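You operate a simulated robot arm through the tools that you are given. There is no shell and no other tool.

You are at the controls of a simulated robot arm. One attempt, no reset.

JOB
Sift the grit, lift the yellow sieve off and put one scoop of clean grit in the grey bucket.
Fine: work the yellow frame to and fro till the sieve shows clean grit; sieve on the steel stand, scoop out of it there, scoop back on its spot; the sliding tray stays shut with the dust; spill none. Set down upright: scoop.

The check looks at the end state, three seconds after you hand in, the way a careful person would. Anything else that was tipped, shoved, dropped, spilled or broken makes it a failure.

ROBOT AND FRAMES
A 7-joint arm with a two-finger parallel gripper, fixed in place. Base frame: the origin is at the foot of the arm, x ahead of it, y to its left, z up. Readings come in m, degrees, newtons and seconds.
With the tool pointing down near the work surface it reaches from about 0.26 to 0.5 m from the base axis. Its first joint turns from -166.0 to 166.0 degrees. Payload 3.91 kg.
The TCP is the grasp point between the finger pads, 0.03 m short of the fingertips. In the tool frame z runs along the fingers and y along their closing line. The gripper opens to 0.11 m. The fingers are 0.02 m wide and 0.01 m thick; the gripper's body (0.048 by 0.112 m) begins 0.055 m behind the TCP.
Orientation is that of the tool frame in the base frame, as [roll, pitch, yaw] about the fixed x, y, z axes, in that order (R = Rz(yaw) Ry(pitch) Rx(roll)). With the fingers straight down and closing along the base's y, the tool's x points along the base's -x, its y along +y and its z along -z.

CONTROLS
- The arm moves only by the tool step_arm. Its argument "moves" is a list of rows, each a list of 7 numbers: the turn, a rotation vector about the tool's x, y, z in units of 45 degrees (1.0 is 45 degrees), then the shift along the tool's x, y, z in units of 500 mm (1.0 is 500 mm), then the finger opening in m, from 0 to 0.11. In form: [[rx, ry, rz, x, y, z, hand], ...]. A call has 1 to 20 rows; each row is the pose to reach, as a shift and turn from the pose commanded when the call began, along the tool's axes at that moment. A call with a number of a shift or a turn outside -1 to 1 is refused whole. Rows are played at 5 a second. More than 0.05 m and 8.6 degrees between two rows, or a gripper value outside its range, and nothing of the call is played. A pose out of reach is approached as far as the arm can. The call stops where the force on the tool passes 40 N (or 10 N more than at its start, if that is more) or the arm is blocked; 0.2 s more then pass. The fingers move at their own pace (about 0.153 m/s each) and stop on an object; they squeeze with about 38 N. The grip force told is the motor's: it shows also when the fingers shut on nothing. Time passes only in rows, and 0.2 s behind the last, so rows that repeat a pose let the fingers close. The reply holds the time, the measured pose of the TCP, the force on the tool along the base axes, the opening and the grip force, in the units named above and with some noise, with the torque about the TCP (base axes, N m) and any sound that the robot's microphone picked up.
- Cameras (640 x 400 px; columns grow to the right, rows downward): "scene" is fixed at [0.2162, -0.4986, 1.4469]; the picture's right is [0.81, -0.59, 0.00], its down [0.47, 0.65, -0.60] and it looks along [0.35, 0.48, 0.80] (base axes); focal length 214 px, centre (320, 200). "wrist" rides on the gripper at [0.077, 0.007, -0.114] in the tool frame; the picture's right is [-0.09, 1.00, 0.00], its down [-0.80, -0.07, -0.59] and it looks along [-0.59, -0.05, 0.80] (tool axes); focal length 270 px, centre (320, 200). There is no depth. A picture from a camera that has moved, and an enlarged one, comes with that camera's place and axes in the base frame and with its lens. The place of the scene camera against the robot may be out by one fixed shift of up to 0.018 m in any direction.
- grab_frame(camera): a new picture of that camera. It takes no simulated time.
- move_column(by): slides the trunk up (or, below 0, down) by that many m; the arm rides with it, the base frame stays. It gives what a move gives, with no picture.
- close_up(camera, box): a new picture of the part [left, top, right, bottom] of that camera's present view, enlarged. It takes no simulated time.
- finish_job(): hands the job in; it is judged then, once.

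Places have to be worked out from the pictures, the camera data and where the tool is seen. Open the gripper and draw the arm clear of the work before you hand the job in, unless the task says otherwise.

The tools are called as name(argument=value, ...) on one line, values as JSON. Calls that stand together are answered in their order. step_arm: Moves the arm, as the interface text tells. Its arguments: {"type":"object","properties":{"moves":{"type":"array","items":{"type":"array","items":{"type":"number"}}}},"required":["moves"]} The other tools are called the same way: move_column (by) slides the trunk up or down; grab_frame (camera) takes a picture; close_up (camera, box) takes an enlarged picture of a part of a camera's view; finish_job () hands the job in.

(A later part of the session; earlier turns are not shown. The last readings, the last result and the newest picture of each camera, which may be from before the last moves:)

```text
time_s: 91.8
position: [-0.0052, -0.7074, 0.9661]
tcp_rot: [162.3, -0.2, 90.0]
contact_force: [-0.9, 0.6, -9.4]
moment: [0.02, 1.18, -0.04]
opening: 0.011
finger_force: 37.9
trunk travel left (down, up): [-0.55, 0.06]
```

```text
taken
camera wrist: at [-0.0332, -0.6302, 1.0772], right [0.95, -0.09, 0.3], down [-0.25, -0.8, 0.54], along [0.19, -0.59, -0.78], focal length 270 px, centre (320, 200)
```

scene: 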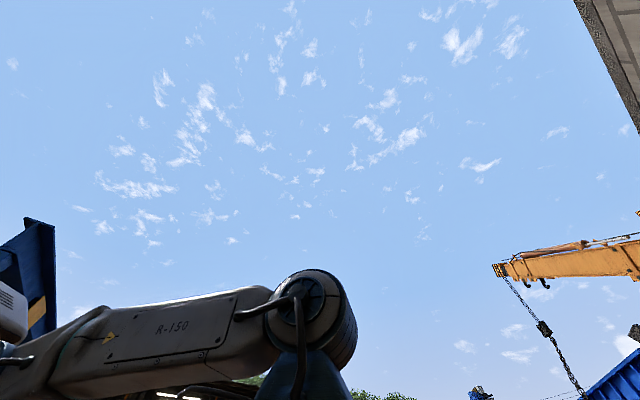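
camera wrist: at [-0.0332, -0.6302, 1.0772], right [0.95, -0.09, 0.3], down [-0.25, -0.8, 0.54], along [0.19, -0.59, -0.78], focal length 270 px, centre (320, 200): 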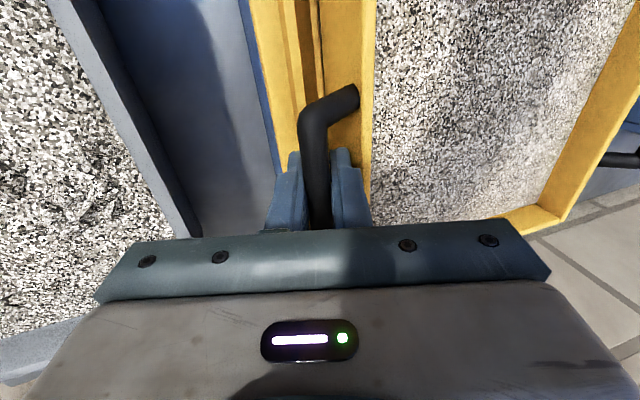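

The force reads 9.4 N with 1.18 Nm, i.e. the whole sieve (~1 kg) hangs off the grip with its centre 12.5 cm away: it is lifted. I raise it a further 4 cm and check that it's level.

step_arm(moves=[[0, 0, 0, 0, 0.003, -0.0095, 0.005], [0, 0, 0, 0, 0.006, -0.019, 0.005], [0, 0, 0, 0, 0.009, -0.0286, 0.005], [0, 0, 0, 0, 0.012, -0.038, 0.005], [0, 0, 0, 0, 0.015, -0.0476, 0.005], [0, 0, 0, 0, 0.018, -0.0572, 0.005], [0, 0, 0, 0, 0.021, -0.0667, 0.005], [0, 0, 0, 0, 0.024, -0.0762, 0.005], [0, 0, 0, 0, 0.024, -0.0762, 0.005]])

grab_frame(camera="wrist")

close_up(camera="wrist", box=[220, 0, 640, 240])

```text
time_s: 93.8
position: [-0.006, -0.7056, 1.0069]
tcp_rot: [162.5, -0.2, 89.9]
contact_force: [-0.4, 0.9, -8.7]
moment: [0.04, 1.19, 0.03]
opening: 0.0109
finger_force: 38.3
trunk travel left (down, up): [-0.55, 0.06]
```

```text
taken
camera wrist: at [-0.0333, -0.6298, 1.1177], right [0.95, -0.09, 0.3], down [-0.25, -0.8, 0.54], along [0.19, -0.59, -0.78], focal length 270 px, centre (320, 200)
```

wrist: 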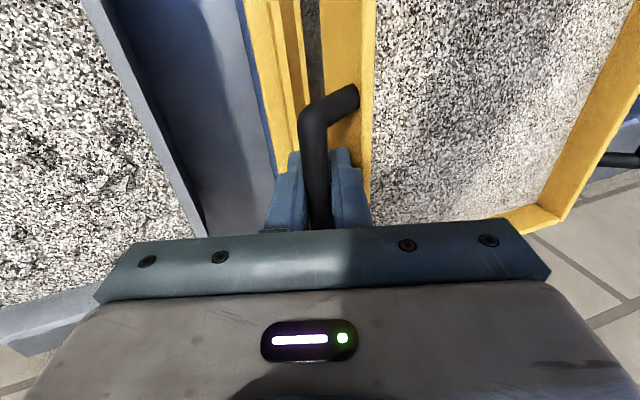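

```text
1.52 times, centred on (430, 120) of wrist
camera zoom: at [-0.0333, -0.6298, 1.1177], right [0.95, -0.09, 0.3], down [-0.25, -0.8, 0.54], along [0.19, -0.59, -0.78], focal length 412 px, centre (152, 322)
```

zoom: 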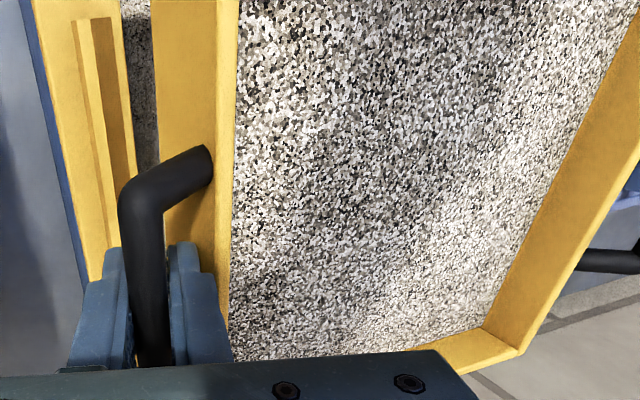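

The sieve hangs level, free of the frame, and the dust in the tray is visible below. I raise the trunk 6 cm for clearance over the frame handle.

move_column(by=0.06)

grab_frame(camera="wrist")

```text
time_s: 94.8
position: [-0.0058, -0.7069, 1.0661]
tcp_rot: [162.4, 0.0, 90.0]
contact_force: [0.8, 0.4, -9.4]
moment: [0.02, 1.14, 0.01]
opening: 0.011
finger_force: 38.0
trunk travel left (down, up): [-0.61, 0.0]
```

```text
taken
camera wrist: at [-0.0333, -0.63, 1.1772], right [0.95, -0.09, 0.3], down [-0.25, -0.8, 0.54], along [0.19, -0.59, -0.78], focal length 270 px, centre (320, 200)
```

wrist: 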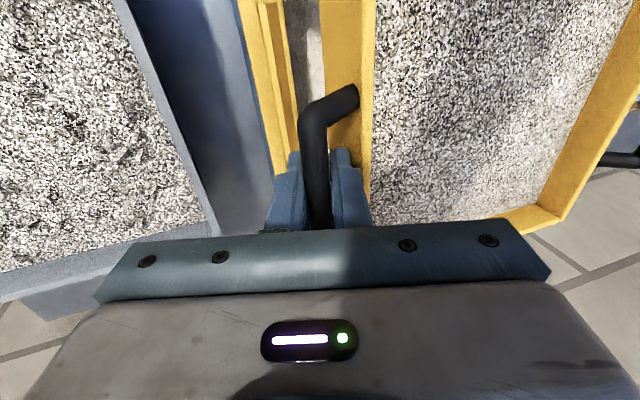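

The far rim corner works out at z≈1.004 against 1.007 expected, so the sieve is level. I carry it slowly toward the stand, first half of the way.

step_arm(moves=[[0, 0, 0, 0.0174, 0.0114, 0.0036, 0.005], [0, 0, 0, 0.0464, 0.0305, 0.0097, 0.005], [0, 0, 0, 0.087, 0.0572, 0.0181, 0.005], [0, 0, 0, 0.1334, 0.0877, 0.0278, 0.005], [0, 0, 0, 0.1798, 0.1182, 0.0374, 0.005], [0, 0, 0, 0.2262, 0.1487, 0.0471, 0.005], [0, 0, 0, 0.2726, 0.1792, 0.0568, 0.005], [0, 0, 0, 0.319, 0.2097, 0.0664, 0.005], [0, 0, 0, 0.3654, 0.2402, 0.0761, 0.005], [0, 0, 0, 0.4118, 0.2707, 0.0858, 0.005], [0, 0, 0, 0.4582, 0.3011, 0.0954, 0.005], [0, 0, 0, 0.5046, 0.3316, 0.1051, 0.005], [0, 0, 0, 0.5452, 0.3583, 0.1136, 0.005], [0, 0, 0, 0.5684, 0.3736, 0.1184, 0.005], [0, 0, 0, 0.58, 0.3812, 0.1208, 0.005], [0, 0, 0, 0.58, 0.3812, 0.1208, 0.005]])

grab_frame(camera="wrist")

```text
time_s: 98.2
position: [0.1943, -0.4174, 1.0673]
tcp_rot: [162.4, -0.1, 90.0]
contact_force: [-0.1, 0.6, -8.9]
moment: [0.02, 1.15, -0.02]
opening: 0.0112
finger_force: 38.2
trunk travel left (down, up): [-0.61, 0.0]
```

```text
taken
camera wrist: at [0.167, -0.3394, 1.1784], right [0.95, -0.09, 0.3], down [-0.25, -0.8, 0.54], along [0.19, -0.59, -0.78], focal length 270 px, centre (320, 200)
```

wrist: 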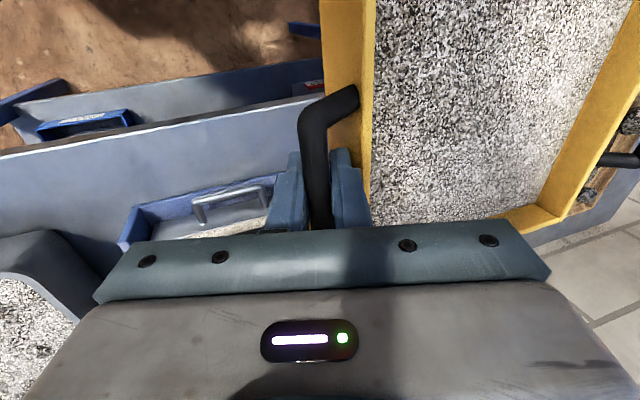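

Halfway, sieve steady. I continue to above the free place on the stand, gripper at about (0.41, -0.122).

step_arm(moves=[[0, 0, 0, 0.0177, 0.0124, 0.0039, 0.005], [0, 0, 0, 0.0472, 0.0329, 0.0104, 0.005], [0, 0, 0, 0.0885, 0.0618, 0.0196, 0.005], [0, 0, 0, 0.1357, 0.0947, 0.03, 0.005], [0, 0, 0, 0.1829, 0.1276, 0.0405, 0.005], [0, 0, 0, 0.2301, 0.1606, 0.0509, 0.005], [0, 0, 0, 0.2773, 0.1935, 0.0613, 0.005], [0, 0, 0, 0.3245, 0.2264, 0.0718, 0.005], [0, 0, 0, 0.3717, 0.2594, 0.0822, 0.005], [0, 0, 0, 0.4189, 0.2923, 0.0927, 0.005], [0, 0, 0, 0.4661, 0.3252, 0.1031, 0.005], [0, 0, 0, 0.5133, 0.3582, 0.1135, 0.005], [0, 0, 0, 0.5546, 0.387, 0.1227, 0.005], [0, 0, 0, 0.5782, 0.4035, 0.1279, 0.005], [0, 0, 0, 0.59, 0.4117, 0.1305, 0.005], [0, 0, 0, 0.59, 0.4117, 0.1305, 0.005]])

grab_frame(camera="wrist")

```text
time_s: 101.6
position: [0.4103, -0.12, 1.0662]
tcp_rot: [162.4, 0.0, 90.0]
contact_force: [0.3, 0.8, -9.4]
moment: [0.03, 1.19, -0.01]
opening: 0.0112
finger_force: 38.1
trunk travel left (down, up): [-0.61, 0.0]
```

```text
taken
camera wrist: at [0.3827, -0.0438, 1.1777], right [0.95, -0.09, 0.3], down [-0.25, -0.8, 0.55], along [0.19, -0.59, -0.78], focal length 270 px, centre (320, 200)
```

wrist: 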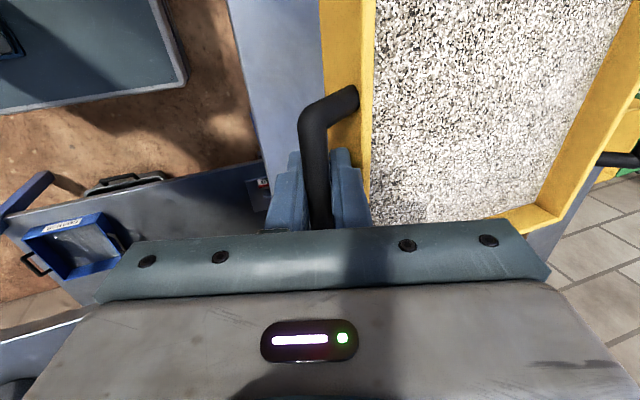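

In position over the stand (its near edge is at x≈0.395). I lower the sieve to just above the expected rest height.

step_arm(moves=[[0, 0, 0, 0, -0.006, 0.019, 0.005], [0, 0, 0, 0, -0.018, 0.0572, 0.005], [0, 0, 0, 0, -0.0302, 0.0953, 0.005], [0, 0, 0, 0, -0.0423, 0.1334, 0.005], [0, 0, 0, 0, -0.0544, 0.1715, 0.005], [0, 0, 0, 0, -0.0665, 0.2097, 0.005], [0, 0, 0, 0, -0.0755, 0.2382, 0.005], [0, 0, 0, 0, -0.0816, 0.2573, 0.005], [0, 0, 0, 0, -0.0846, 0.2668, 0.005], [0, 0, 0, 0, -0.0846, 0.2668, 0.005]])

grab_frame(camera="wrist")

```text
time_s: 103.8
position: [0.41, -0.1215, 0.9273]
tcp_rot: [162.4, 0.0, 90.1]
contact_force: [0.5, 0.2, -9.8]
moment: [0.02, 1.16, -0.02]
opening: 0.0113
finger_force: 37.9
trunk travel left (down, up): [-0.61, 0.0]
```

```text
taken
camera wrist: at [0.3832, -0.0437, 1.0382], right [0.95, -0.09, 0.3], down [-0.25, -0.8, 0.55], along [0.19, -0.59, -0.78], focal length 270 px, centre (320, 200)
```

wrist: 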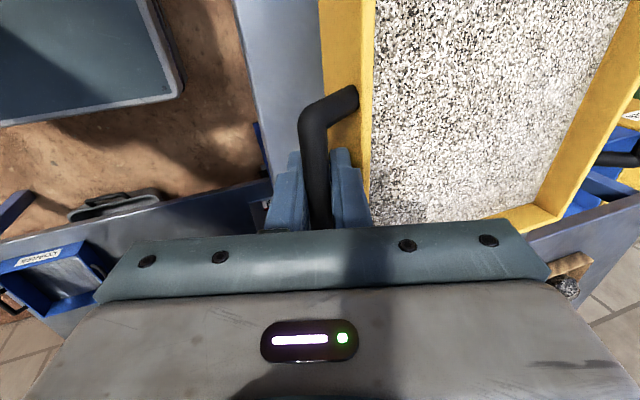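

Still hanging free. I go down in finer steps and watch the weight come off.

step_arm(moves=[[0, 0, 0, 0, -0.003, 0.0095, 0.005], [0, 0, 0, 0, -0.006, 0.019, 0.005], [0, 0, 0, 0, -0.009, 0.0286, 0.005], [0, 0, 0, 0, -0.012, 0.0381, 0.005], [0, 0, 0, 0, -0.0136, 0.0429, 0.005], [0, 0, 0, 0, -0.0151, 0.0477, 0.005], [0, 0, 0, 0, -0.0151, 0.0477, 0.005]])

```text
time_s: 105.4
position: [0.4118, -0.1207, 0.9013]
tcp_rot: [162.4, 0.0, 90.1]
contact_force: [0.0, 0.1, -10.7]
moment: [0.04, 1.16, -0.02]
opening: 0.0113
finger_force: 38.3
trunk travel left (down, up): [-0.61, 0.0]
```

step_arm(moves=[[0, 0, 0, 0, -0.0012, 0.0038, 0.005], [0, 0, 0, 0, -0.0024, 0.0076, 0.005], [0, 0, 0, 0, -0.0036, 0.0114, 0.005], [0, 0, 0, 0, -0.0048, 0.0152, 0.005], [0, 0, 0, 0, -0.006, 0.019, 0.005], [0, 0, 0, 0, -0.006, 0.019, 0.005]])

```text
time_s: 106.8
position: [0.411, -0.1209, 0.8911]
tcp_rot: [162.5, 0.1, 90.1]
contact_force: [0.6, 0.0, -8.9]
moment: [0.03, 1.18, 0.01]
opening: 0.0111
finger_force: 38.1
trunk travel left (down, up): [-0.61, 0.0]
```

The weight is still fully on the tool at z 0.891; I go on with 2 mm steps.

step_arm(moves=[[0, 0, 0, 0, -0.0012, 0.0038, 0.005], [0, 0, 0, 0, -0.0024, 0.0076, 0.005], [0, 0, 0, 0, -0.0036, 0.0114, 0.005], [0, 0, 0, 0, -0.0036, 0.0114, 0.005]])

step_arm(moves=[[0, 0, 0, 0, -0.0012, 0.0038, 0.005], [0, 0, 0, 0, -0.0024, 0.0076, 0.005], [0, 0, 0, 0, -0.0024, 0.0076, 0.005]])

```text
time_s: 107.8
position: [0.41, -0.1217, 0.8858]
tcp_rot: [162.5, -0.1, 90.0]
contact_force: [-0.1, 0.0, -8.9]
moment: [0.05, 1.2, -0.01]
opening: 0.0109
finger_force: 38.2
trunk travel left (down, up): [-0.61, 0.0]
```

```text
time_s: 108.6
position: [0.4106, -0.12, 0.8829]
tcp_rot: [162.4, 0.0, 90.0]
contact_force: [0.0, -0.2, -10.3]
moment: [0.01, 1.18, 0.01]
opening: 0.0112
finger_force: 37.9
trunk travel left (down, up): [-0.61, 0.0]
```

step_arm(moves=[[0, 0, 0, 0, -0.0012, 0.0038, 0.005], [0, 0, 0, 0, -0.0024, 0.0076, 0.005], [0, 0, 0, 0, -0.0024, 0.0076, 0.005]])

step_arm(moves=[[0, 0, 0, 0, -0.0012, 0.0038, 0.005], [0, 0, 0, 0, -0.0024, 0.0076, 0.005], [0, 0, 0, 0, -0.0024, 0.0076, 0.005]])

close_up(camera="wrist", box=[220, 0, 640, 240])

```text
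time_s: 109.4
position: [0.4106, -0.1216, 0.8768]
tcp_rot: [162.5, 0.1, 90.0]
contact_force: [0.5, 0.7, -9.5]
moment: [0.0, 1.17, -0.02]
opening: 0.0112
finger_force: 38.0
trunk travel left (down, up): [-0.61, 0.0]
```

```text
time_s: 110.2
position: [0.4102, -0.1209, 0.8735]
tcp_rot: [162.4, 0.0, 90.0]
contact_force: [-0.1, -0.6, -9.2]
moment: [0.05, 1.19, 0.02]
opening: 0.011
finger_force: 38.2
trunk travel left (down, up): [-0.61, 0.0]
```

```text
1.52 times, centred on (430, 120) of wrist
camera zoom: at [0.3829, -0.0438, 0.9851], right [0.95, -0.09, 0.3], down [-0.25, -0.8, 0.55], along [0.19, -0.59, -0.78], focal length 412 px, centre (152, 322)
```

zoom: 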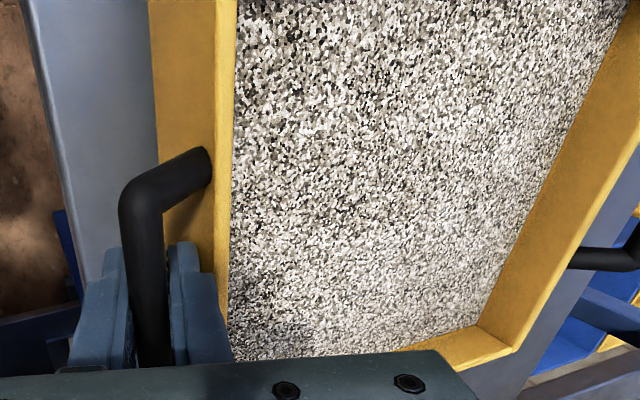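

step_arm(moves=[[0, 0, 0, 0, -0.0012, 0.0038, 0.005], [0, 0, 0, 0, -0.0024, 0.0076, 0.005], [0, 0, 0, 0, -0.0024, 0.0076, 0.005]])

step_arm(moves=[[0, 0, 0, 0, -0.0012, 0.0038, 0.005], [0, 0, 0, 0, -0.0024, 0.0076, 0.005], [0, 0, 0, 0, -0.0024, 0.0076, 0.005]])

step_arm(moves=[[0, 0, 0, 0, -0.0012, 0.0038, 0.005], [0, 0, 0, 0, -0.0024, 0.0076, 0.005], [0, 0, 0, 0, -0.0024, 0.0076, 0.005]])

```text
time_s: 111.0
position: [0.4114, -0.1211, 0.8702]
tcp_rot: [162.4, 0.1, 90.0]
contact_force: [-0.1, -0.2, -10.0]
moment: [0.04, 1.15, -0.03]
opening: 0.0113
finger_force: 38.5
trunk travel left (down, up): [-0.61, 0.0]
```

```text
time_s: 111.8
position: [0.4104, -0.1207, 0.8653]
tcp_rot: [162.5, 0.0, 89.9]
contact_force: [0.3, 0.2, -8.6]
moment: [0.01, 1.19, -0.04]
opening: 0.0112
finger_force: 38.0
trunk travel left (down, up): [-0.61, 0.0]
```

```text
time_s: 112.6
position: [0.4094, -0.121, 0.8619]
tcp_rot: [162.4, -0.1, 90.0]
contact_force: [-0.8, -0.4, -8.5]
moment: [-0.03, 0.99, -0.03]
opening: 0.0113
finger_force: 37.4
trunk travel left (down, up): [-0.61, 0.0]
```

The moment starts dropping (0.99 Nm): the far edge begins to touch the stand. I go on in 1–2 mm steps.

step_arm(moves=[[0, 0, 0, 0, -0.0012, 0.0038, 0.005], [0, 0, 0, 0, -0.0012, 0.0038, 0.005]])

step_arm(moves=[[0, 0, 0, 0, -0.0012, 0.0038, 0.005], [0, 0, 0, 0, -0.0012, 0.0038, 0.005]])

```text
time_s: 113.2
position: [0.4103, -0.1209, 0.8601]
tcp_rot: [162.3, 0.0, 90.1]
contact_force: [-0.3, -0.4, -6.9]
moment: [-0.32, 0.42, -0.06]
opening: 0.0112
finger_force: 37.8
trunk travel left (down, up): [-0.61, 0.0]
```

```text
time_s: 113.8
position: [0.4098, -0.121, 0.8574]
tcp_rot: [162.3, 0.1, 90.1]
contact_force: [-2.5, -1.4, 5.6]
moment: [0.05, 0.28, -0.03]
opening: 0.0113
finger_force: 38.1
trunk travel left (down, up): [-0.61, 0.0]
```

The sieve now rests on the stand (tool pushes down with 5.6 N). I unload a touch and rotate the tool back about the bar so the fingertip leaves the wall before opening.

step_arm(moves=[[0.04, 0, 0, 0, -0.0002, -0.002, 0.005], [0.08, 0, 0, 0, -0.0006, -0.002, 0.005], [0.12, 0, 0, 0, -0.001, -0.002, 0.005], [0.16, 0, 0, 0, -0.0015, -0.002, 0.005], [0.2, 0, 0, 0, -0.002, -0.002, 0.005], [0.2, 0, 0, 0, -0.002, -0.002, 0.005]])

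close_up(camera="wrist", box=[220, 80, 420, 230])

```text
time_s: 115.2
position: [0.4072, -0.1221, 0.8592]
tcp_rot: [171.4, -0.1, 89.9]
contact_force: [-0.7, 1.6, -2.2]
moment: [-0.37, -0.01, 0.02]
opening: 0.0115
finger_force: 38.6
trunk travel left (down, up): [-0.61, 0.0]
```

```text
2.67 times, centred on (320, 155) of wrist
camera zoom: at [0.3988, -0.0434, 0.9733], right [0.99, -0.09, 0.15], down [-0.16, -0.8, 0.58], along [0.07, -0.59, -0.8], focal length 721 px, centre (320, 320)
```

zoom: 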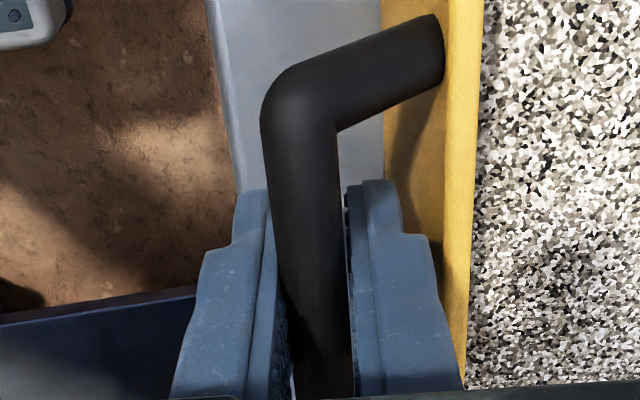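

The tip is off the wall. I open step by step, shifting outward with the inner finger held in the gap, then withdraw along the tool axis.

step_arm(moves=[[0, 0, 0, 0, 0, 0, 0.014], [0, 0, 0, 0, 0, 0, 0.017], [0, 0, 0, 0, -0.006, 0, 0.021], [0, 0, 0, 0, -0.011, 0, 0.026], [0, 0, 0, 0, -0.011, 0, 0.026]])

step_arm(moves=[[0, 0, 0, 0, 0, -0.02, 0.026], [0, 0, 0, 0, 0, -0.05, 0.026], [0, 0, 0, 0, 0, -0.1, 0.026], [0, 0, 0, 0, 0, -0.16, 0.026], [0, 0, 0, 0, 0, -0.24, 0.03], [0, 0, 0, 0, 0, -0.32, 0.05], [0, 0, 0, 0, 0, -0.4, 0.08], [0, 0, 0, 0, 0, -0.4, 0.11]])

grab_frame(camera="wrist")

```text
time_s: 116.4
position: [0.4041, -0.1207, 0.8583]
tcp_rot: [171.4, -0.1, 89.9]
contact_force: [-0.1, -0.7, -0.6]
moment: [-0.02, 0.02, -0.01]
opening: 0.026
finger_force: 0.0
trunk travel left (down, up): [-0.61, 0.0]
```

```text
time_s: 118.2
position: [0.3733, -0.12, 1.0555]
tcp_rot: [171.3, 0.0, 90.0]
contact_force: [0.0, 0.3, -0.5]
moment: [-0.03, 0.02, -0.02]
opening: 0.11
finger_force: 0.0
trunk travel left (down, up): [-0.61, 0.0]
```

```text
taken
camera wrist: at [0.3644, -0.0432, 1.1701], right [0.98, -0.09, 0.15], down [-0.16, -0.8, 0.58], along [0.07, -0.59, -0.8], focal length 270 px, centre (320, 200)
```

wrist: 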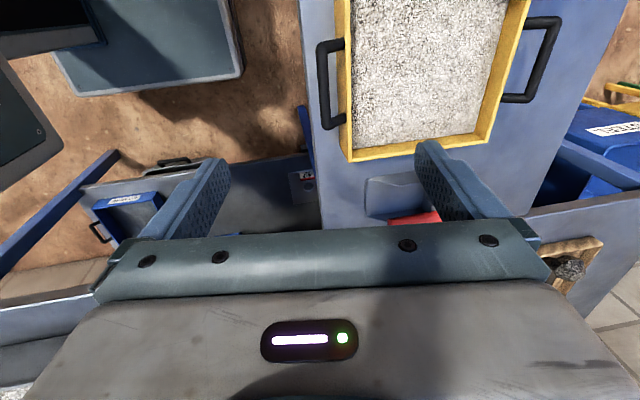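

The sieve stands on the steel stand between scoop and bucket. Now I level the tool and yaw back to 180° to inspect the scoop.

step_arm(moves=[[0.1, 0, 0, 0, 0, -0.04, 0.11], [0.193, 0, 0, 0, 0, -0.08, 0.11], [0.193, 0, 0, 0, 0, -0.08, 0.11]])

step_arm(moves=[[0, 0, -0.16, -0.06, 0, 0, 0.11], [0, 0, -0.33, -0.12, -0.02, 0, 0.11], [0, 0, -0.5, -0.18, -0.04, 0, 0.11], [0, 0, -0.67, -0.24, -0.06, 0, 0.11], [0, 0, -0.83, -0.3, -0.08, 0, 0.11], [0, 0, -1.0, -0.36, -0.1, 0, 0.11], [0, 0, -1.0, -0.36, -0.1, 0, 0.11]])

step_arm(moves=[[0, 0, -0.16, 0, 0, 0, 0.11], [0, 0, -0.33, 0, 0, 0, 0.11], [0, 0, -0.5, 0, 0, 0, 0.11], [0, 0, -0.67, 0, 0, 0, 0.11], [0, 0, -0.83, 0, 0, 0, 0.11], [0, 0, -1.0, 0, 0, 0, 0.11], [0, 0, -1.0, 0, 0, 0, 0.11]])

grab_frame(camera="wrist")

```text
time_s: 119.0
position: [0.3679, -0.1209, 1.0965]
tcp_rot: [-179.9, 0.0, 90.0]
contact_force: [0.1, 0.6, -0.6]
moment: [0.0, 0.02, 0.0]
opening: 0.1101
finger_force: 0.1
trunk travel left (down, up): [-0.61, 0.0]
```

```text
time_s: 120.6
position: [0.3186, -0.3021, 1.0952]
tcp_rot: [-180.0, -0.1, 135.1]
contact_force: [-0.2, -0.7, -0.4]
moment: [0.06, 0.0, 0.0]
opening: 0.1101
finger_force: 0.1
trunk travel left (down, up): [-0.61, 0.0]
```

```text
time_s: 122.2
position: [0.3165, -0.3012, 1.0957]
tcp_rot: [179.9, -0.1, -179.9]
contact_force: [-0.4, -0.5, 0.0]
moment: [0.01, -0.01, 0.02]
opening: 0.1102
finger_force: 0.0
trunk travel left (down, up): [-0.61, 0.0]
```

```text
taken
camera wrist: at [0.2411, -0.294, 1.2099], right [0.09, 1.0, 0.0], down [0.8, -0.07, 0.59], along [0.59, -0.05, -0.81], focal length 270 px, centre (320, 200)
```

wrist: 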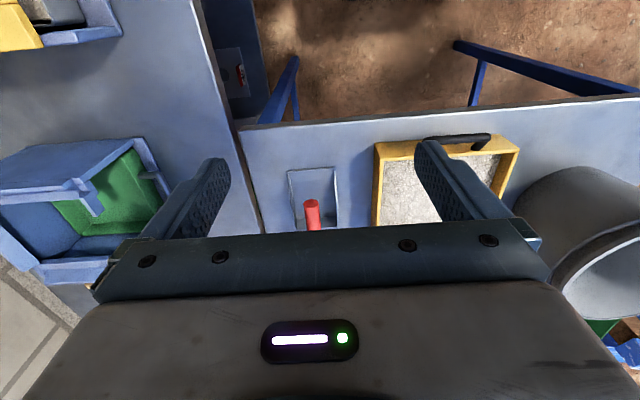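

I move over the scoop and tilt so the camera looks straight down on it.

step_arm(moves=[[0, 0.15, 0, -0.06, 0, 0, 0.11], [0, 0.3, 0, -0.12, 0, 0, 0.11], [0, 0.45, 0, -0.18, 0, 0, 0.11], [0, 0.6, 0, -0.24, 0, 0, 0.11], [0, 0.75, 0, -0.28, 0, 0, 0.11], [0, 0.8, 0, -0.28, 0, 0, 0.11], [0, 0.8, 0, -0.28, 0, 0, 0.11]])

grab_frame(camera="wrist")

close_up(camera="wrist", box=[210, 50, 430, 220])

```text
time_s: 123.8
position: [0.4571, -0.3004, 1.0956]
tcp_rot: [-179.9, -36.1, -180.0]
contact_force: [0.5, -0.5, 0.2]
moment: [-0.01, 0.0, 0.0]
opening: 0.1101
finger_force: 0.0
trunk travel left (down, up): [-0.61, 0.0]
```

```text
taken
camera wrist: at [0.4637, -0.2934, 1.2334], right [0.07, 1.0, -0.05], down [1.0, -0.07, 0.01], along [0.0, -0.05, -1.0], focal length 270 px, centre (320, 200)
```

wrist: 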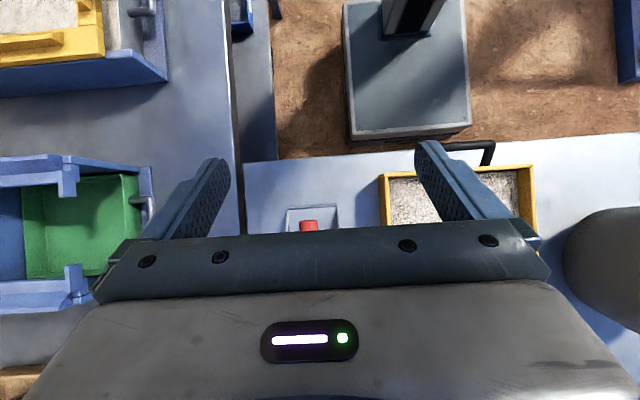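

```text
2.35 times, centred on (320, 135) of wrist
camera zoom: at [0.4637, -0.2934, 1.2334], right [0.07, 1.0, -0.05], down [1.0, -0.07, 0.01], along [0.0, -0.05, -1.0], focal length 636 px, centre (320, 353)
```

zoom: 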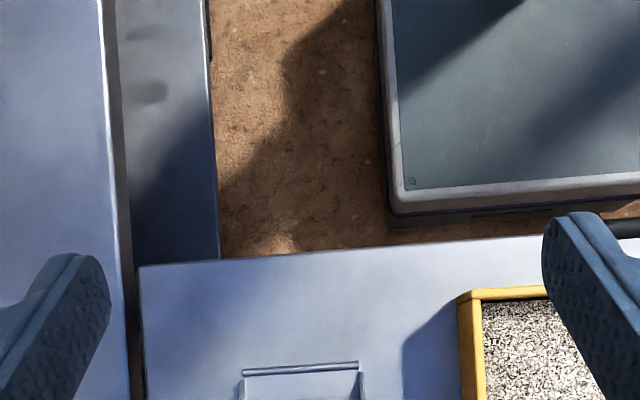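

The gripper hides the scoop in this attitude. I untilt at TCP x≈0.43 so the scoop falls into the upper half of the view.

step_arm(moves=[[0, -0.15, 0, 0, 0, 0.02, 0.11], [0, -0.3, 0, 0, 0, 0.04, 0.11], [0, -0.45, 0, 0, 0, 0.06, 0.11], [0, -0.6, 0, 0, 0, 0.08, 0.11], [0, -0.75, 0, 0, 0, 0.1, 0.11], [0, -0.8, 0, 0.0016, 0, 0.1, 0.11], [0, -0.8, 0, 0.0016, 0, 0.1, 0.11]])

grab_frame(camera="wrist")

close_up(camera="wrist", box=[220, 60, 420, 220])

```text
time_s: 125.4
position: [0.4275, -0.3013, 1.0553]
tcp_rot: [-180.0, -0.1, 180.0]
contact_force: [0.1, 0.0, 0.4]
moment: [0.03, 0.01, 0.01]
opening: 0.1098
finger_force: 0.0
trunk travel left (down, up): [-0.61, 0.0]
```

```text
taken
camera wrist: at [0.3512, -0.2936, 1.1703], right [0.09, 1.0, 0.0], down [0.8, -0.07, 0.59], along [0.59, -0.05, -0.8], focal length 270 px, centre (320, 200)
```

wrist: 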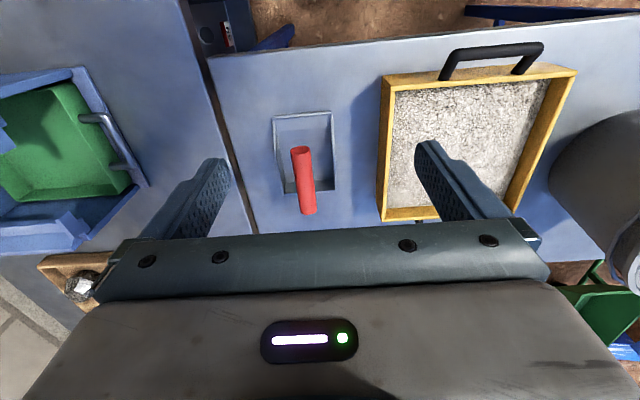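

```text
2.50 times, centred on (320, 140) of wrist
camera zoom: at [0.3512, -0.2936, 1.1703], right [0.09, 1.0, 0.0], down [0.8, -0.07, 0.59], along [0.59, -0.05, -0.8], focal length 676 px, centre (320, 350)
```

zoom: 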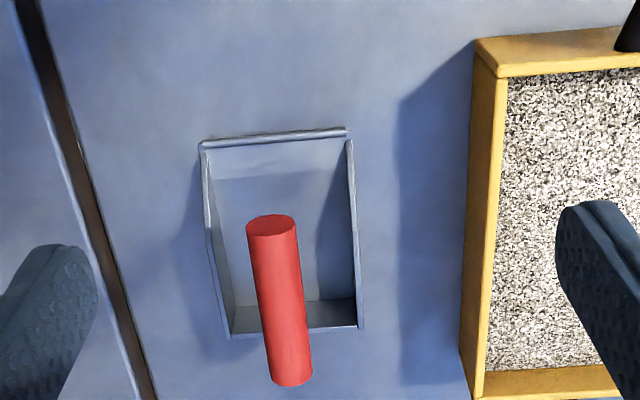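

The scoop is an open pan with a red bar handle above it; I need its exact height and slope. I yaw to 90° and take a low side view along -y from above the sieve.

step_arm(moves=[[0, 0, 0.16, -0.02, 0.03, -0.02, 0.11], [0, 0, 0.33, -0.04, 0.06, -0.04, 0.11], [0, 0, 0.5, -0.06, 0.09, -0.04, 0.11], [0, 0, 0.67, -0.08, 0.12, -0.04, 0.11], [0, 0, 0.83, -0.1, 0.15, -0.04, 0.11], [0, 0, 1.0, -0.12, 0.18, -0.04, 0.11], [0, 0, 1.0, -0.12, 0.18, -0.04, 0.11]])

step_arm(moves=[[0, 0, 0.16, 0, 0, 0, 0.11], [0, 0, 0.33, 0, 0, 0, 0.11], [0, 0, 0.5, 0, 0, 0, 0.11], [0, 0, 0.67, 0, 0, 0, 0.11], [0, 0, 0.83, 0, 0, 0, 0.11], [0, 0, 1.0, 0, 0, 0, 0.11], [0, 0, 1.0, 0, 0, 0, 0.11]])

grab_frame(camera="wrist")

```text
time_s: 127.0
position: [0.4878, -0.2112, 1.0769]
tcp_rot: [-180.0, -0.2, 135.0]
contact_force: [-1.6, -1.2, -0.1]
moment: [0.03, 0.02, -0.01]
opening: 0.1102
finger_force: 0.0
trunk travel left (down, up): [-0.61, 0.0]
```

```text
time_s: 128.6
position: [0.4869, -0.2115, 1.0744]
tcp_rot: [-179.9, 0.0, 89.9]
contact_force: [-0.2, 0.2, -0.1]
moment: [-0.02, 0.01, -0.01]
opening: 0.11
finger_force: 0.1
trunk travel left (down, up): [-0.61, 0.0]
```

```text
taken
camera wrist: at [0.4954, -0.1339, 1.1896], right [1.0, -0.09, 0.0], down [-0.07, -0.8, 0.59], along [-0.05, -0.59, -0.8], focal length 270 px, centre (320, 200)
```

wrist: 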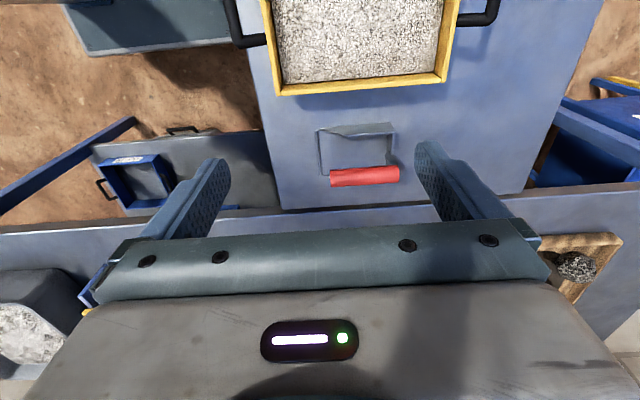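

Good view of the scoop's handle from the side. I tilt out and lower for a flatter look.

step_arm(moves=[[0, -0.15, 0, 0, 0.01, 0.04, 0.11], [0, -0.3, 0, 0, 0.02, 0.08, 0.11], [0, -0.45, 0, 0, 0.03, 0.12, 0.11], [0, -0.6, 0, 0, 0.04, 0.16, 0.11], [0, -0.75, 0, 0, 0.05, 0.2, 0.11], [0, -0.85, 0, 0, 0.05, 0.22, 0.11], [0, -0.85, 0, 0, 0.05, 0.22, 0.11]])

grab_frame(camera="wrist")

close_up(camera="wrist", box=[220, 80, 420, 220])

```text
time_s: 130.2
position: [0.5124, -0.212, 0.9659]
tcp_rot: [-179.9, 38.3, 90.1]
contact_force: [0.0, 0.0, 0.5]
moment: [-0.02, 0.01, 0.0]
opening: 0.1102
finger_force: 0.1
trunk travel left (down, up): [-0.61, 0.0]
```

```text
taken
camera wrist: at [0.5203, -0.0795, 1.0071], right [1.0, -0.07, 0.05], down [-0.07, -0.26, 0.96], along [-0.05, -0.96, -0.26], focal length 270 px, centre (320, 200)
```

wrist: 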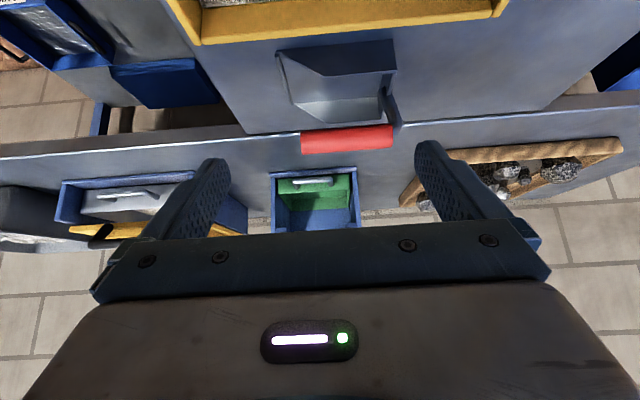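

```text
2.86 times, centred on (320, 150) of wrist
camera zoom: at [0.5203, -0.0795, 1.0071], right [1.0, -0.07, 0.05], down [-0.07, -0.26, 0.96], along [-0.05, -0.96, -0.26], focal length 772 px, centre (320, 343)
```

zoom: 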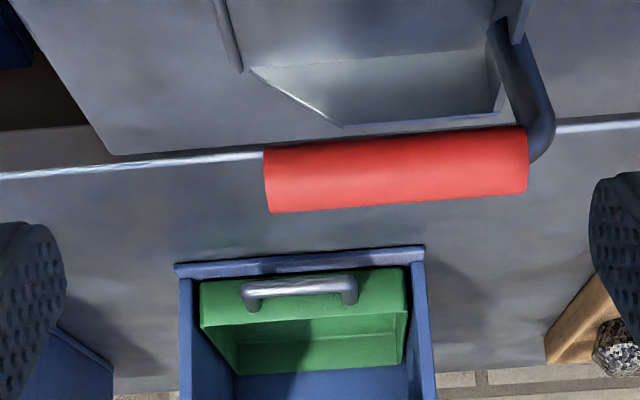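

Now clear: the scoop is a pan open toward -x (walls ~28 mm, y -0.371…-0.288, x 0.481…0.586) with the red bar handle above it (x 0.492–0.585, y≈-0.330, z≈0.875, 21 mm thick). I untilt and look into the sieve to judge the grit level.

step_arm(moves=[[0, 0.15, 0, -0.02, 0, -0.03, 0.11], [0, 0.3, 0, -0.04, 0, -0.06, 0.11], [0, 0.45, 0, -0.06, 0, -0.09, 0.11], [0, 0.6, 0, -0.08, 0, -0.12, 0.11], [0, 0.75, 0, -0.1, 0, -0.15, 0.11], [0, 0.85, 0, -0.11, 0, -0.17, 0.11], [0, 0.85, 0, -0.11, 0, -0.17, 0.11]])

grab_frame(camera="wrist")

close_up(camera="wrist", box=[220, 0, 480, 150])

```text
time_s: 131.8
position: [0.5127, -0.2007, 1.0666]
tcp_rot: [-180.0, -0.2, 90.0]
contact_force: [0.4, 0.5, -0.6]
moment: [0.01, 0.01, 0.04]
opening: 0.1099
finger_force: 0.1
trunk travel left (down, up): [-0.61, 0.0]
```

```text
taken
camera wrist: at [0.5202, -0.1238, 1.1814], right [1.0, -0.09, 0.0], down [-0.07, -0.8, 0.59], along [-0.05, -0.59, -0.8], focal length 270 px, centre (320, 200)
```

wrist: 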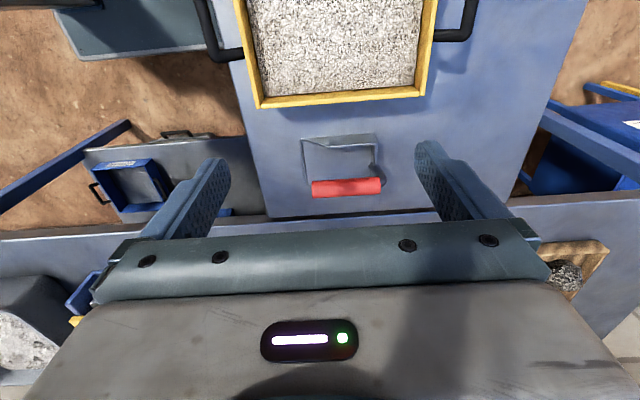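

```text
2.46 times, centred on (350, 75) of wrist
camera zoom: at [0.5202, -0.1238, 1.1814], right [1.0, -0.09, 0.0], down [-0.07, -0.8, 0.59], along [-0.05, -0.59, -0.8], focal length 665 px, centre (246, 508)
```

zoom: 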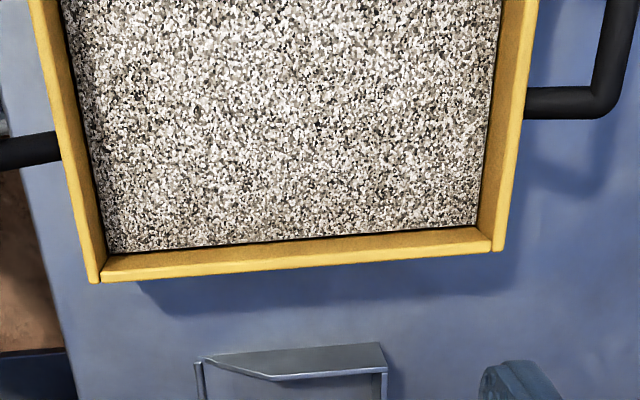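

The grit surface is about 22 mm under the rim (z≈0.838), the box spans x 0.439–0.632, y -0.222–-0.03 on the stand. Now I yaw to 180° and go above the scoop's handle.

step_arm(moves=[[0, 0, -0.16, -0.04, 0, 0, 0.11], [0, 0, -0.33, -0.08, 0.01, 0, 0.1], [0, 0, -0.5, -0.12, 0.02, 0, 0.09], [0, 0, -0.67, -0.16, 0.03, 0, 0.08], [0, 0, -0.83, -0.2, 0.04, 0, 0.07], [0, 0, -1.0, -0.26, 0.05, 0, 0.06], [0, 0, -1.0, -0.26, 0.05, 0, 0.05]])

step_arm(moves=[[0, 0, -0.16, 0, 0, 0, 0.05], [0, 0, -0.33, 0, 0, 0, 0.05], [0, 0, -0.5, 0, 0, 0, 0.05], [0, 0, -0.67, 0, 0, 0, 0.05], [0, 0, -0.83, 0, 0, 0, 0.05], [0, 0, -1.0, 0, 0, 0, 0.05], [0, 0, -1.0, 0, 0, 0, 0.05]])

grab_frame(camera="wrist")

close_up(camera="wrist", box=[220, 60, 420, 220])

```text
time_s: 133.4
position: [0.5374, -0.3308, 1.0669]
tcp_rot: [-180.0, -0.2, 135.1]
contact_force: [-0.3, 1.2, -0.4]
moment: [0.02, -0.02, 0.01]
opening: 0.0502
finger_force: 0.1
trunk travel left (down, up): [-0.61, 0.0]
```

```text
time_s: 135.0
position: [0.5383, -0.3319, 1.0669]
tcp_rot: [179.9, -0.1, -179.9]
contact_force: [0.7, -0.1, 0.3]
moment: [-0.02, 0.02, 0.0]
opening: 0.05
finger_force: 0.1
trunk travel left (down, up): [-0.61, 0.0]
```

```text
taken
camera wrist: at [0.4612, -0.3246, 1.1806], right [0.09, 1.0, 0.0], down [0.8, -0.07, 0.59], along [0.59, -0.05, -0.81], focal length 270 px, centre (320, 200)
```

wrist: 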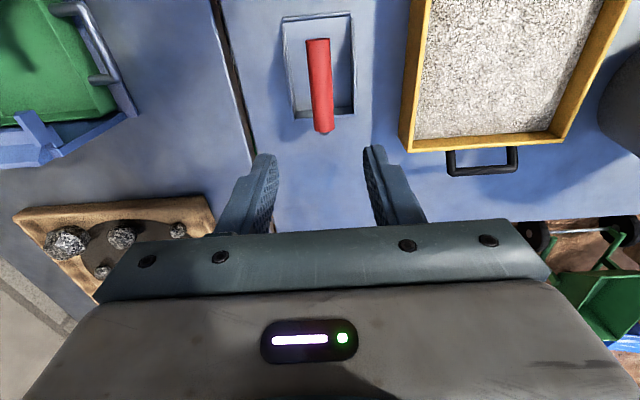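

```text
2.50 times, centred on (320, 140) of wrist
camera zoom: at [0.4612, -0.3246, 1.1806], right [0.09, 1.0, 0.0], down [0.8, -0.07, 0.59], along [0.59, -0.05, -0.81], focal length 676 px, centre (320, 350)
```

zoom: 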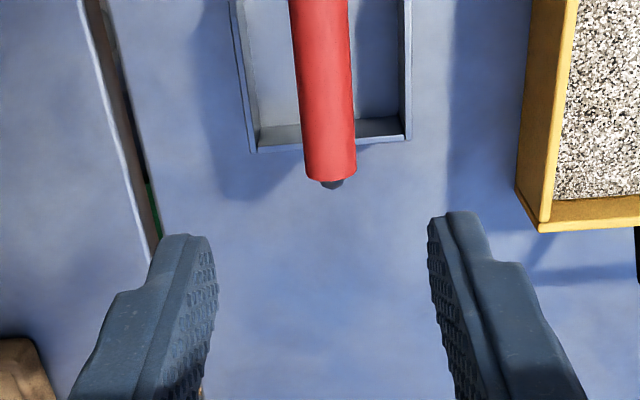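

The handle lies right under the tool (y offset ≈0, x 0.492–0.58). I descend to z≈0.878 with the fingers 50 mm open.

step_arm(moves=[[0, 0, 0, 0.004, 0, 0.06, 0.05], [0, 0, 0, 0.004, 0, 0.13, 0.05], [0, 0, 0, 0.004, 0, 0.2, 0.05], [0, 0, 0, 0.004, 0, 0.26, 0.05], [0, 0, 0, 0.004, 0, 0.31, 0.05], [0, 0, 0, 0.004, 0, 0.345, 0.05], [0, 0, 0, 0.004, 0, 0.365, 0.05], [0, 0, 0, 0.004, 0, 0.378, 0.05], [0, 0, 0, 0.004, 0, 0.378, 0.05]])

close_up(camera="wrist", box=[220, 60, 420, 220])

```text
time_s: 137.0
position: [0.5352, -0.3326, 0.8761]
tcp_rot: [180.0, 0.0, -180.0]
contact_force: [0.6, -0.1, 0.1]
moment: [0.0, 0.03, 0.01]
opening: 0.0502
finger_force: 0.0
trunk travel left (down, up): [-0.61, 0.0]
```

```text
2.50 times, centred on (320, 140) of wrist
camera zoom: at [0.4592, -0.3247, 0.9914], right [0.09, 1.0, 0.0], down [0.8, -0.07, 0.59], along [0.59, -0.05, -0.81], focal length 676 px, centre (320, 350)
```

zoom: 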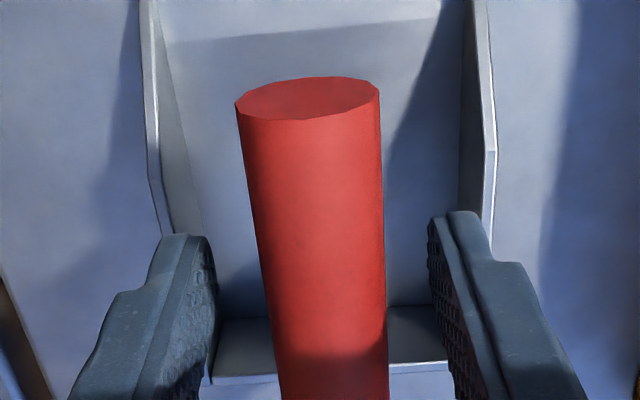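

The handle centre is 2 mm to +y; I shift that and close the fingers on it.

step_arm(moves=[[0, 0, 0, 0, 0.004, 0, 0.04], [0, 0, 0, 0, 0.004, 0, 0.03], [0, 0, 0, 0, 0.004, 0, 0.02], [0, 0, 0, 0, 0.004, 0, 0.012], [0, 0, 0, 0, 0.004, 0, 0.012], [0, 0, 0, 0, 0.004, 0, 0.012]])

grab_frame(camera="wrist")

```text
time_s: 138.4
position: [0.5355, -0.3297, 0.8778]
tcp_rot: [180.0, -0.2, 179.9]
contact_force: [0.8, -0.5, 0.5]
moment: [0.0, -0.03, -0.03]
opening: 0.0233
finger_force: 38.1
trunk travel left (down, up): [-0.61, 0.0]
```

```text
taken
camera wrist: at [0.459, -0.3227, 0.9915], right [0.09, 1.0, 0.0], down [0.8, -0.07, 0.59], along [0.59, -0.05, -0.81], focal length 270 px, centre (320, 200)
```

wrist: 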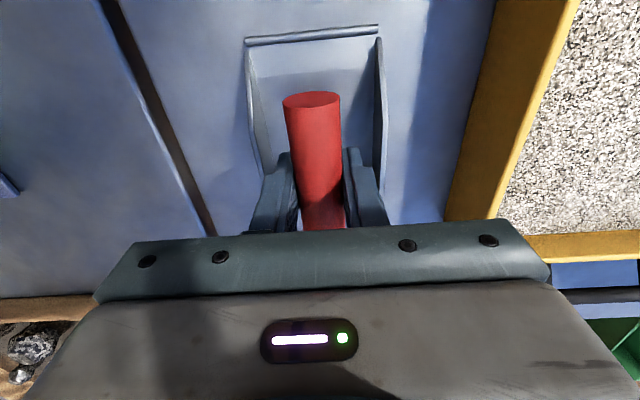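

Gripped at 23 mm. The scoop's rest pose is TCP (0.5355, -0.3297, 0.8778). I lift it and check it holds level.

step_arm(moves=[[0, 0, 0, 0, 0, -0.01, 0.012], [0, 0, 0, 0, 0, -0.03, 0.012], [0, 0, 0, 0, 0, -0.07, 0.012], [0, 0, 0, 0, 0, -0.12, 0.012], [0, 0, 0, 0, 0, -0.17, 0.012], [0, 0, 0, 0, 0, -0.2, 0.012], [0, 0, 0, 0, 0, -0.2, 0.012]])

grab_frame(camera="wrist")

close_up(camera="wrist", box=[200, 0, 440, 230])

```text
time_s: 140.0
position: [0.5358, -0.3295, 0.9755]
tcp_rot: [179.9, -0.1, 180.0]
contact_force: [0.0, 0.1, -2.5]
moment: [0.01, 0.0, 0.01]
opening: 0.0231
finger_force: 37.6
trunk travel left (down, up): [-0.61, 0.0]
```

```text
taken
camera wrist: at [0.4591, -0.3226, 1.0913], right [0.09, 1.0, 0.0], down [0.8, -0.07, 0.59], along [0.59, -0.05, -0.81], focal length 270 px, centre (320, 200)
```

wrist: 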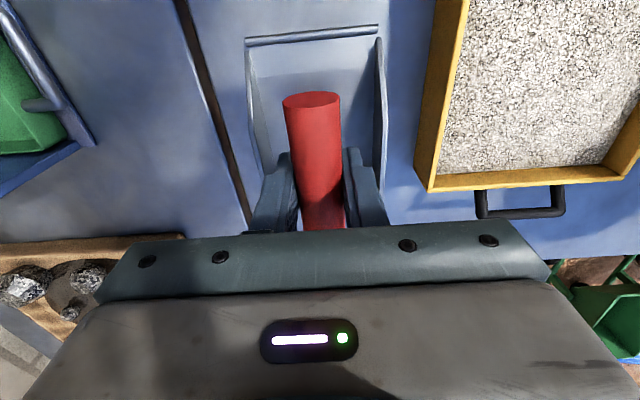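

```text
1.74 times, centred on (320, 115) of wrist
camera zoom: at [0.4591, -0.3226, 1.0913], right [0.09, 1.0, 0.0], down [0.8, -0.07, 0.59], along [0.59, -0.05, -0.81], focal length 470 px, centre (320, 348)
```

zoom: 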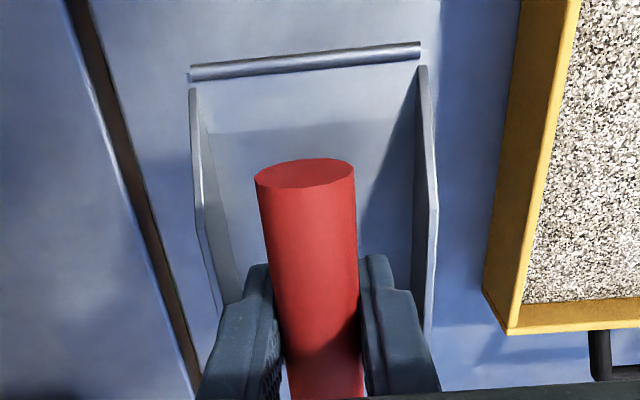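

The scoop (≈0.25 kg) hangs level without slipping. I carry it at safe height over the sieve's middle (y≈-0.126).

step_arm(moves=[[0, 0, 0, 0, 0.02, -0.03, 0.012], [0, 0, 0, 0.002, 0.07, -0.05, 0.012], [0, 0, 0, 0.004, 0.14, -0.05, 0.012], [0, 0, 0, 0.006, 0.21, -0.05, 0.012], [0, 0, 0, 0.008, 0.28, -0.05, 0.012], [0, 0, 0, 0.01, 0.34, -0.05, 0.012], [0, 0, 0, 0.0116, 0.39, -0.05, 0.012], [0, 0, 0, 0.0116, 0.407, -0.05, 0.012], [0, 0, 0, 0.0116, 0.407, -0.05, 0.012]])

grab_frame(camera="wrist")

```text
time_s: 142.0
position: [0.5301, -0.126, 1.0006]
tcp_rot: [180.0, 0.0, 180.0]
contact_force: [-0.2, -0.1, -2.7]
moment: [0.0, 0.03, -0.02]
opening: 0.0232
finger_force: 38.0
trunk travel left (down, up): [-0.61, 0.0]
```

```text
taken
camera wrist: at [0.453, -0.1187, 1.1159], right [0.09, 1.0, 0.0], down [0.8, -0.07, 0.59], along [0.59, -0.05, -0.81], focal length 270 px, centre (320, 200)
```

wrist: 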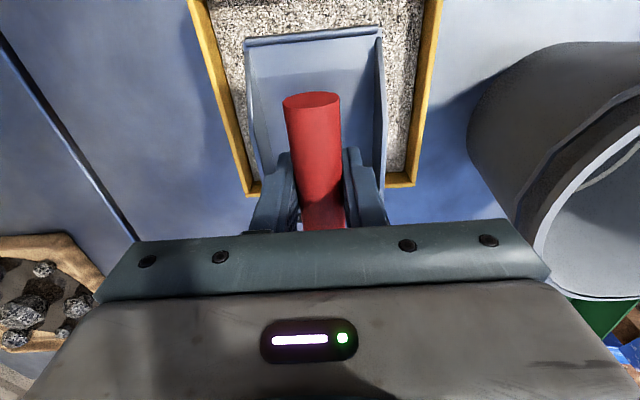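

Aligned over the sieve. I tilt the scoop mouth-down by 40° while still above the rim.

step_arm(moves=[[0, -0.15, 0, 0, 0, 0, 0.012], [0, -0.3, 0, 0, 0, 0, 0.012], [0, -0.45, 0, 0, 0, 0, 0.012], [0, -0.6, 0, 0, 0, 0, 0.012], [0, -0.75, 0, 0, 0, 0, 0.012], [0, -0.889, 0, 0, 0, 0, 0.012], [0, -0.889, 0, 0, 0, 0, 0.012]])

grab_frame(camera="wrist")

```text
time_s: 143.6
position: [0.5295, -0.1253, 1.0019]
tcp_rot: [-180.0, 40.0, 179.9]
contact_force: [0.4, -0.5, -2.4]
moment: [-0.02, 0.06, 0.0]
opening: 0.0231
finger_force: 38.1
trunk travel left (down, up): [-0.61, 0.0]
```

```text
taken
camera wrist: at [0.3978, -0.1188, 1.0401], right [0.07, 1.0, 0.06], down [0.23, -0.07, 0.97], along [0.97, -0.05, -0.24], focal length 270 px, centre (320, 200)
```

wrist: 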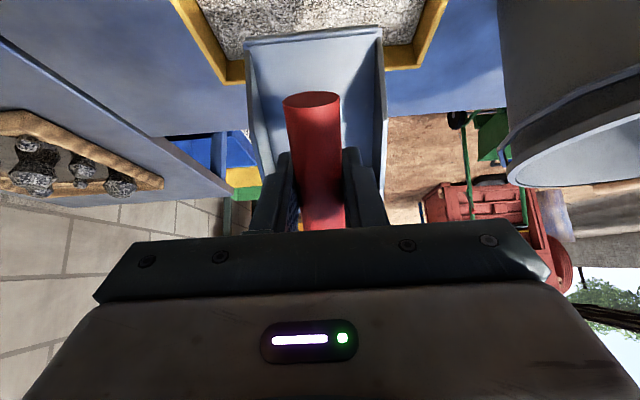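

Tilted. Camera and gripper body stay clear of the sieve, so I push the mouth down into the grit to about z 0.815 slowly.

step_arm(moves=[[0, 0, 0, 0.0193, 0, 0.023, 0.012], [0, 0, 0, 0.0386, 0, 0.046, 0.012], [0, 0, 0, 0.0579, 0, 0.069, 0.012], [0, 0, 0, 0.0708, 0, 0.0843, 0.012], [0, 0, 0, 0.0836, 0, 0.0996, 0.012], [0, 0, 0, 0.0965, 0, 0.1149, 0.012], [0, 0, 0, 0.1061, 0, 0.1264, 0.012], [0, 0, 0, 0.1132, 0, 0.1348, 0.012], [0, 0, 0, 0.1132, 0, 0.1348, 0.012]])

grab_frame(camera="wrist")

close_up(camera="wrist", box=[200, 0, 440, 150])

```text
time_s: 145.6
position: [0.5296, -0.1263, 0.913]
tcp_rot: [180.0, 39.9, 180.0]
contact_force: [-0.1, 0.2, -4.1]
moment: [0.0, 0.12, 0.01]
opening: 0.0233
finger_force: 38.1
trunk travel left (down, up): [-0.61, 0.0]
```

```text
taken
camera wrist: at [0.3978, -0.119, 0.9519], right [0.07, 1.0, 0.06], down [0.23, -0.07, 0.97], along [0.97, -0.05, -0.24], focal length 270 px, centre (320, 200)
```

wrist: 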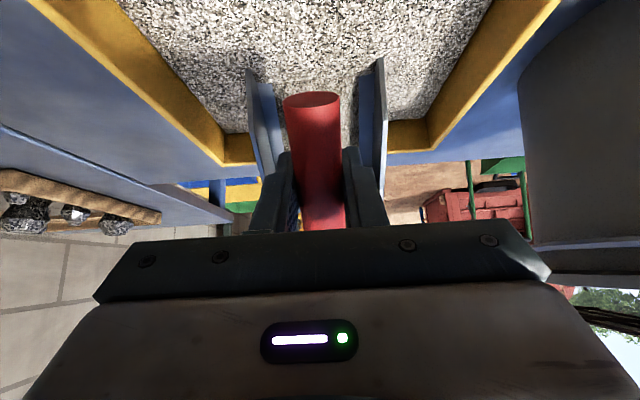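

```text
2.67 times, centred on (320, 75) of wrist
camera zoom: at [0.3978, -0.119, 0.9519], right [0.07, 1.0, 0.06], down [0.23, -0.07, 0.97], along [0.97, -0.05, -0.24], focal length 721 px, centre (320, 533)
```

zoom: 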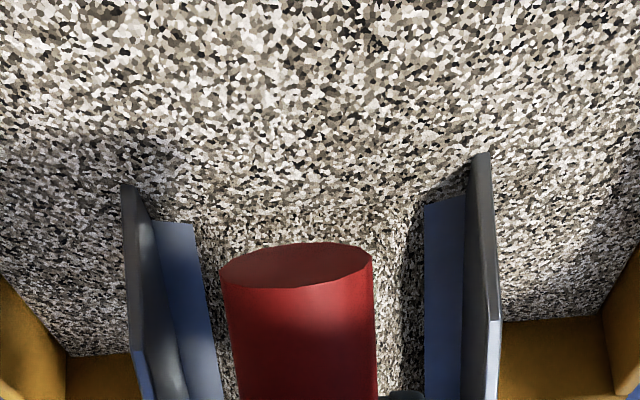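

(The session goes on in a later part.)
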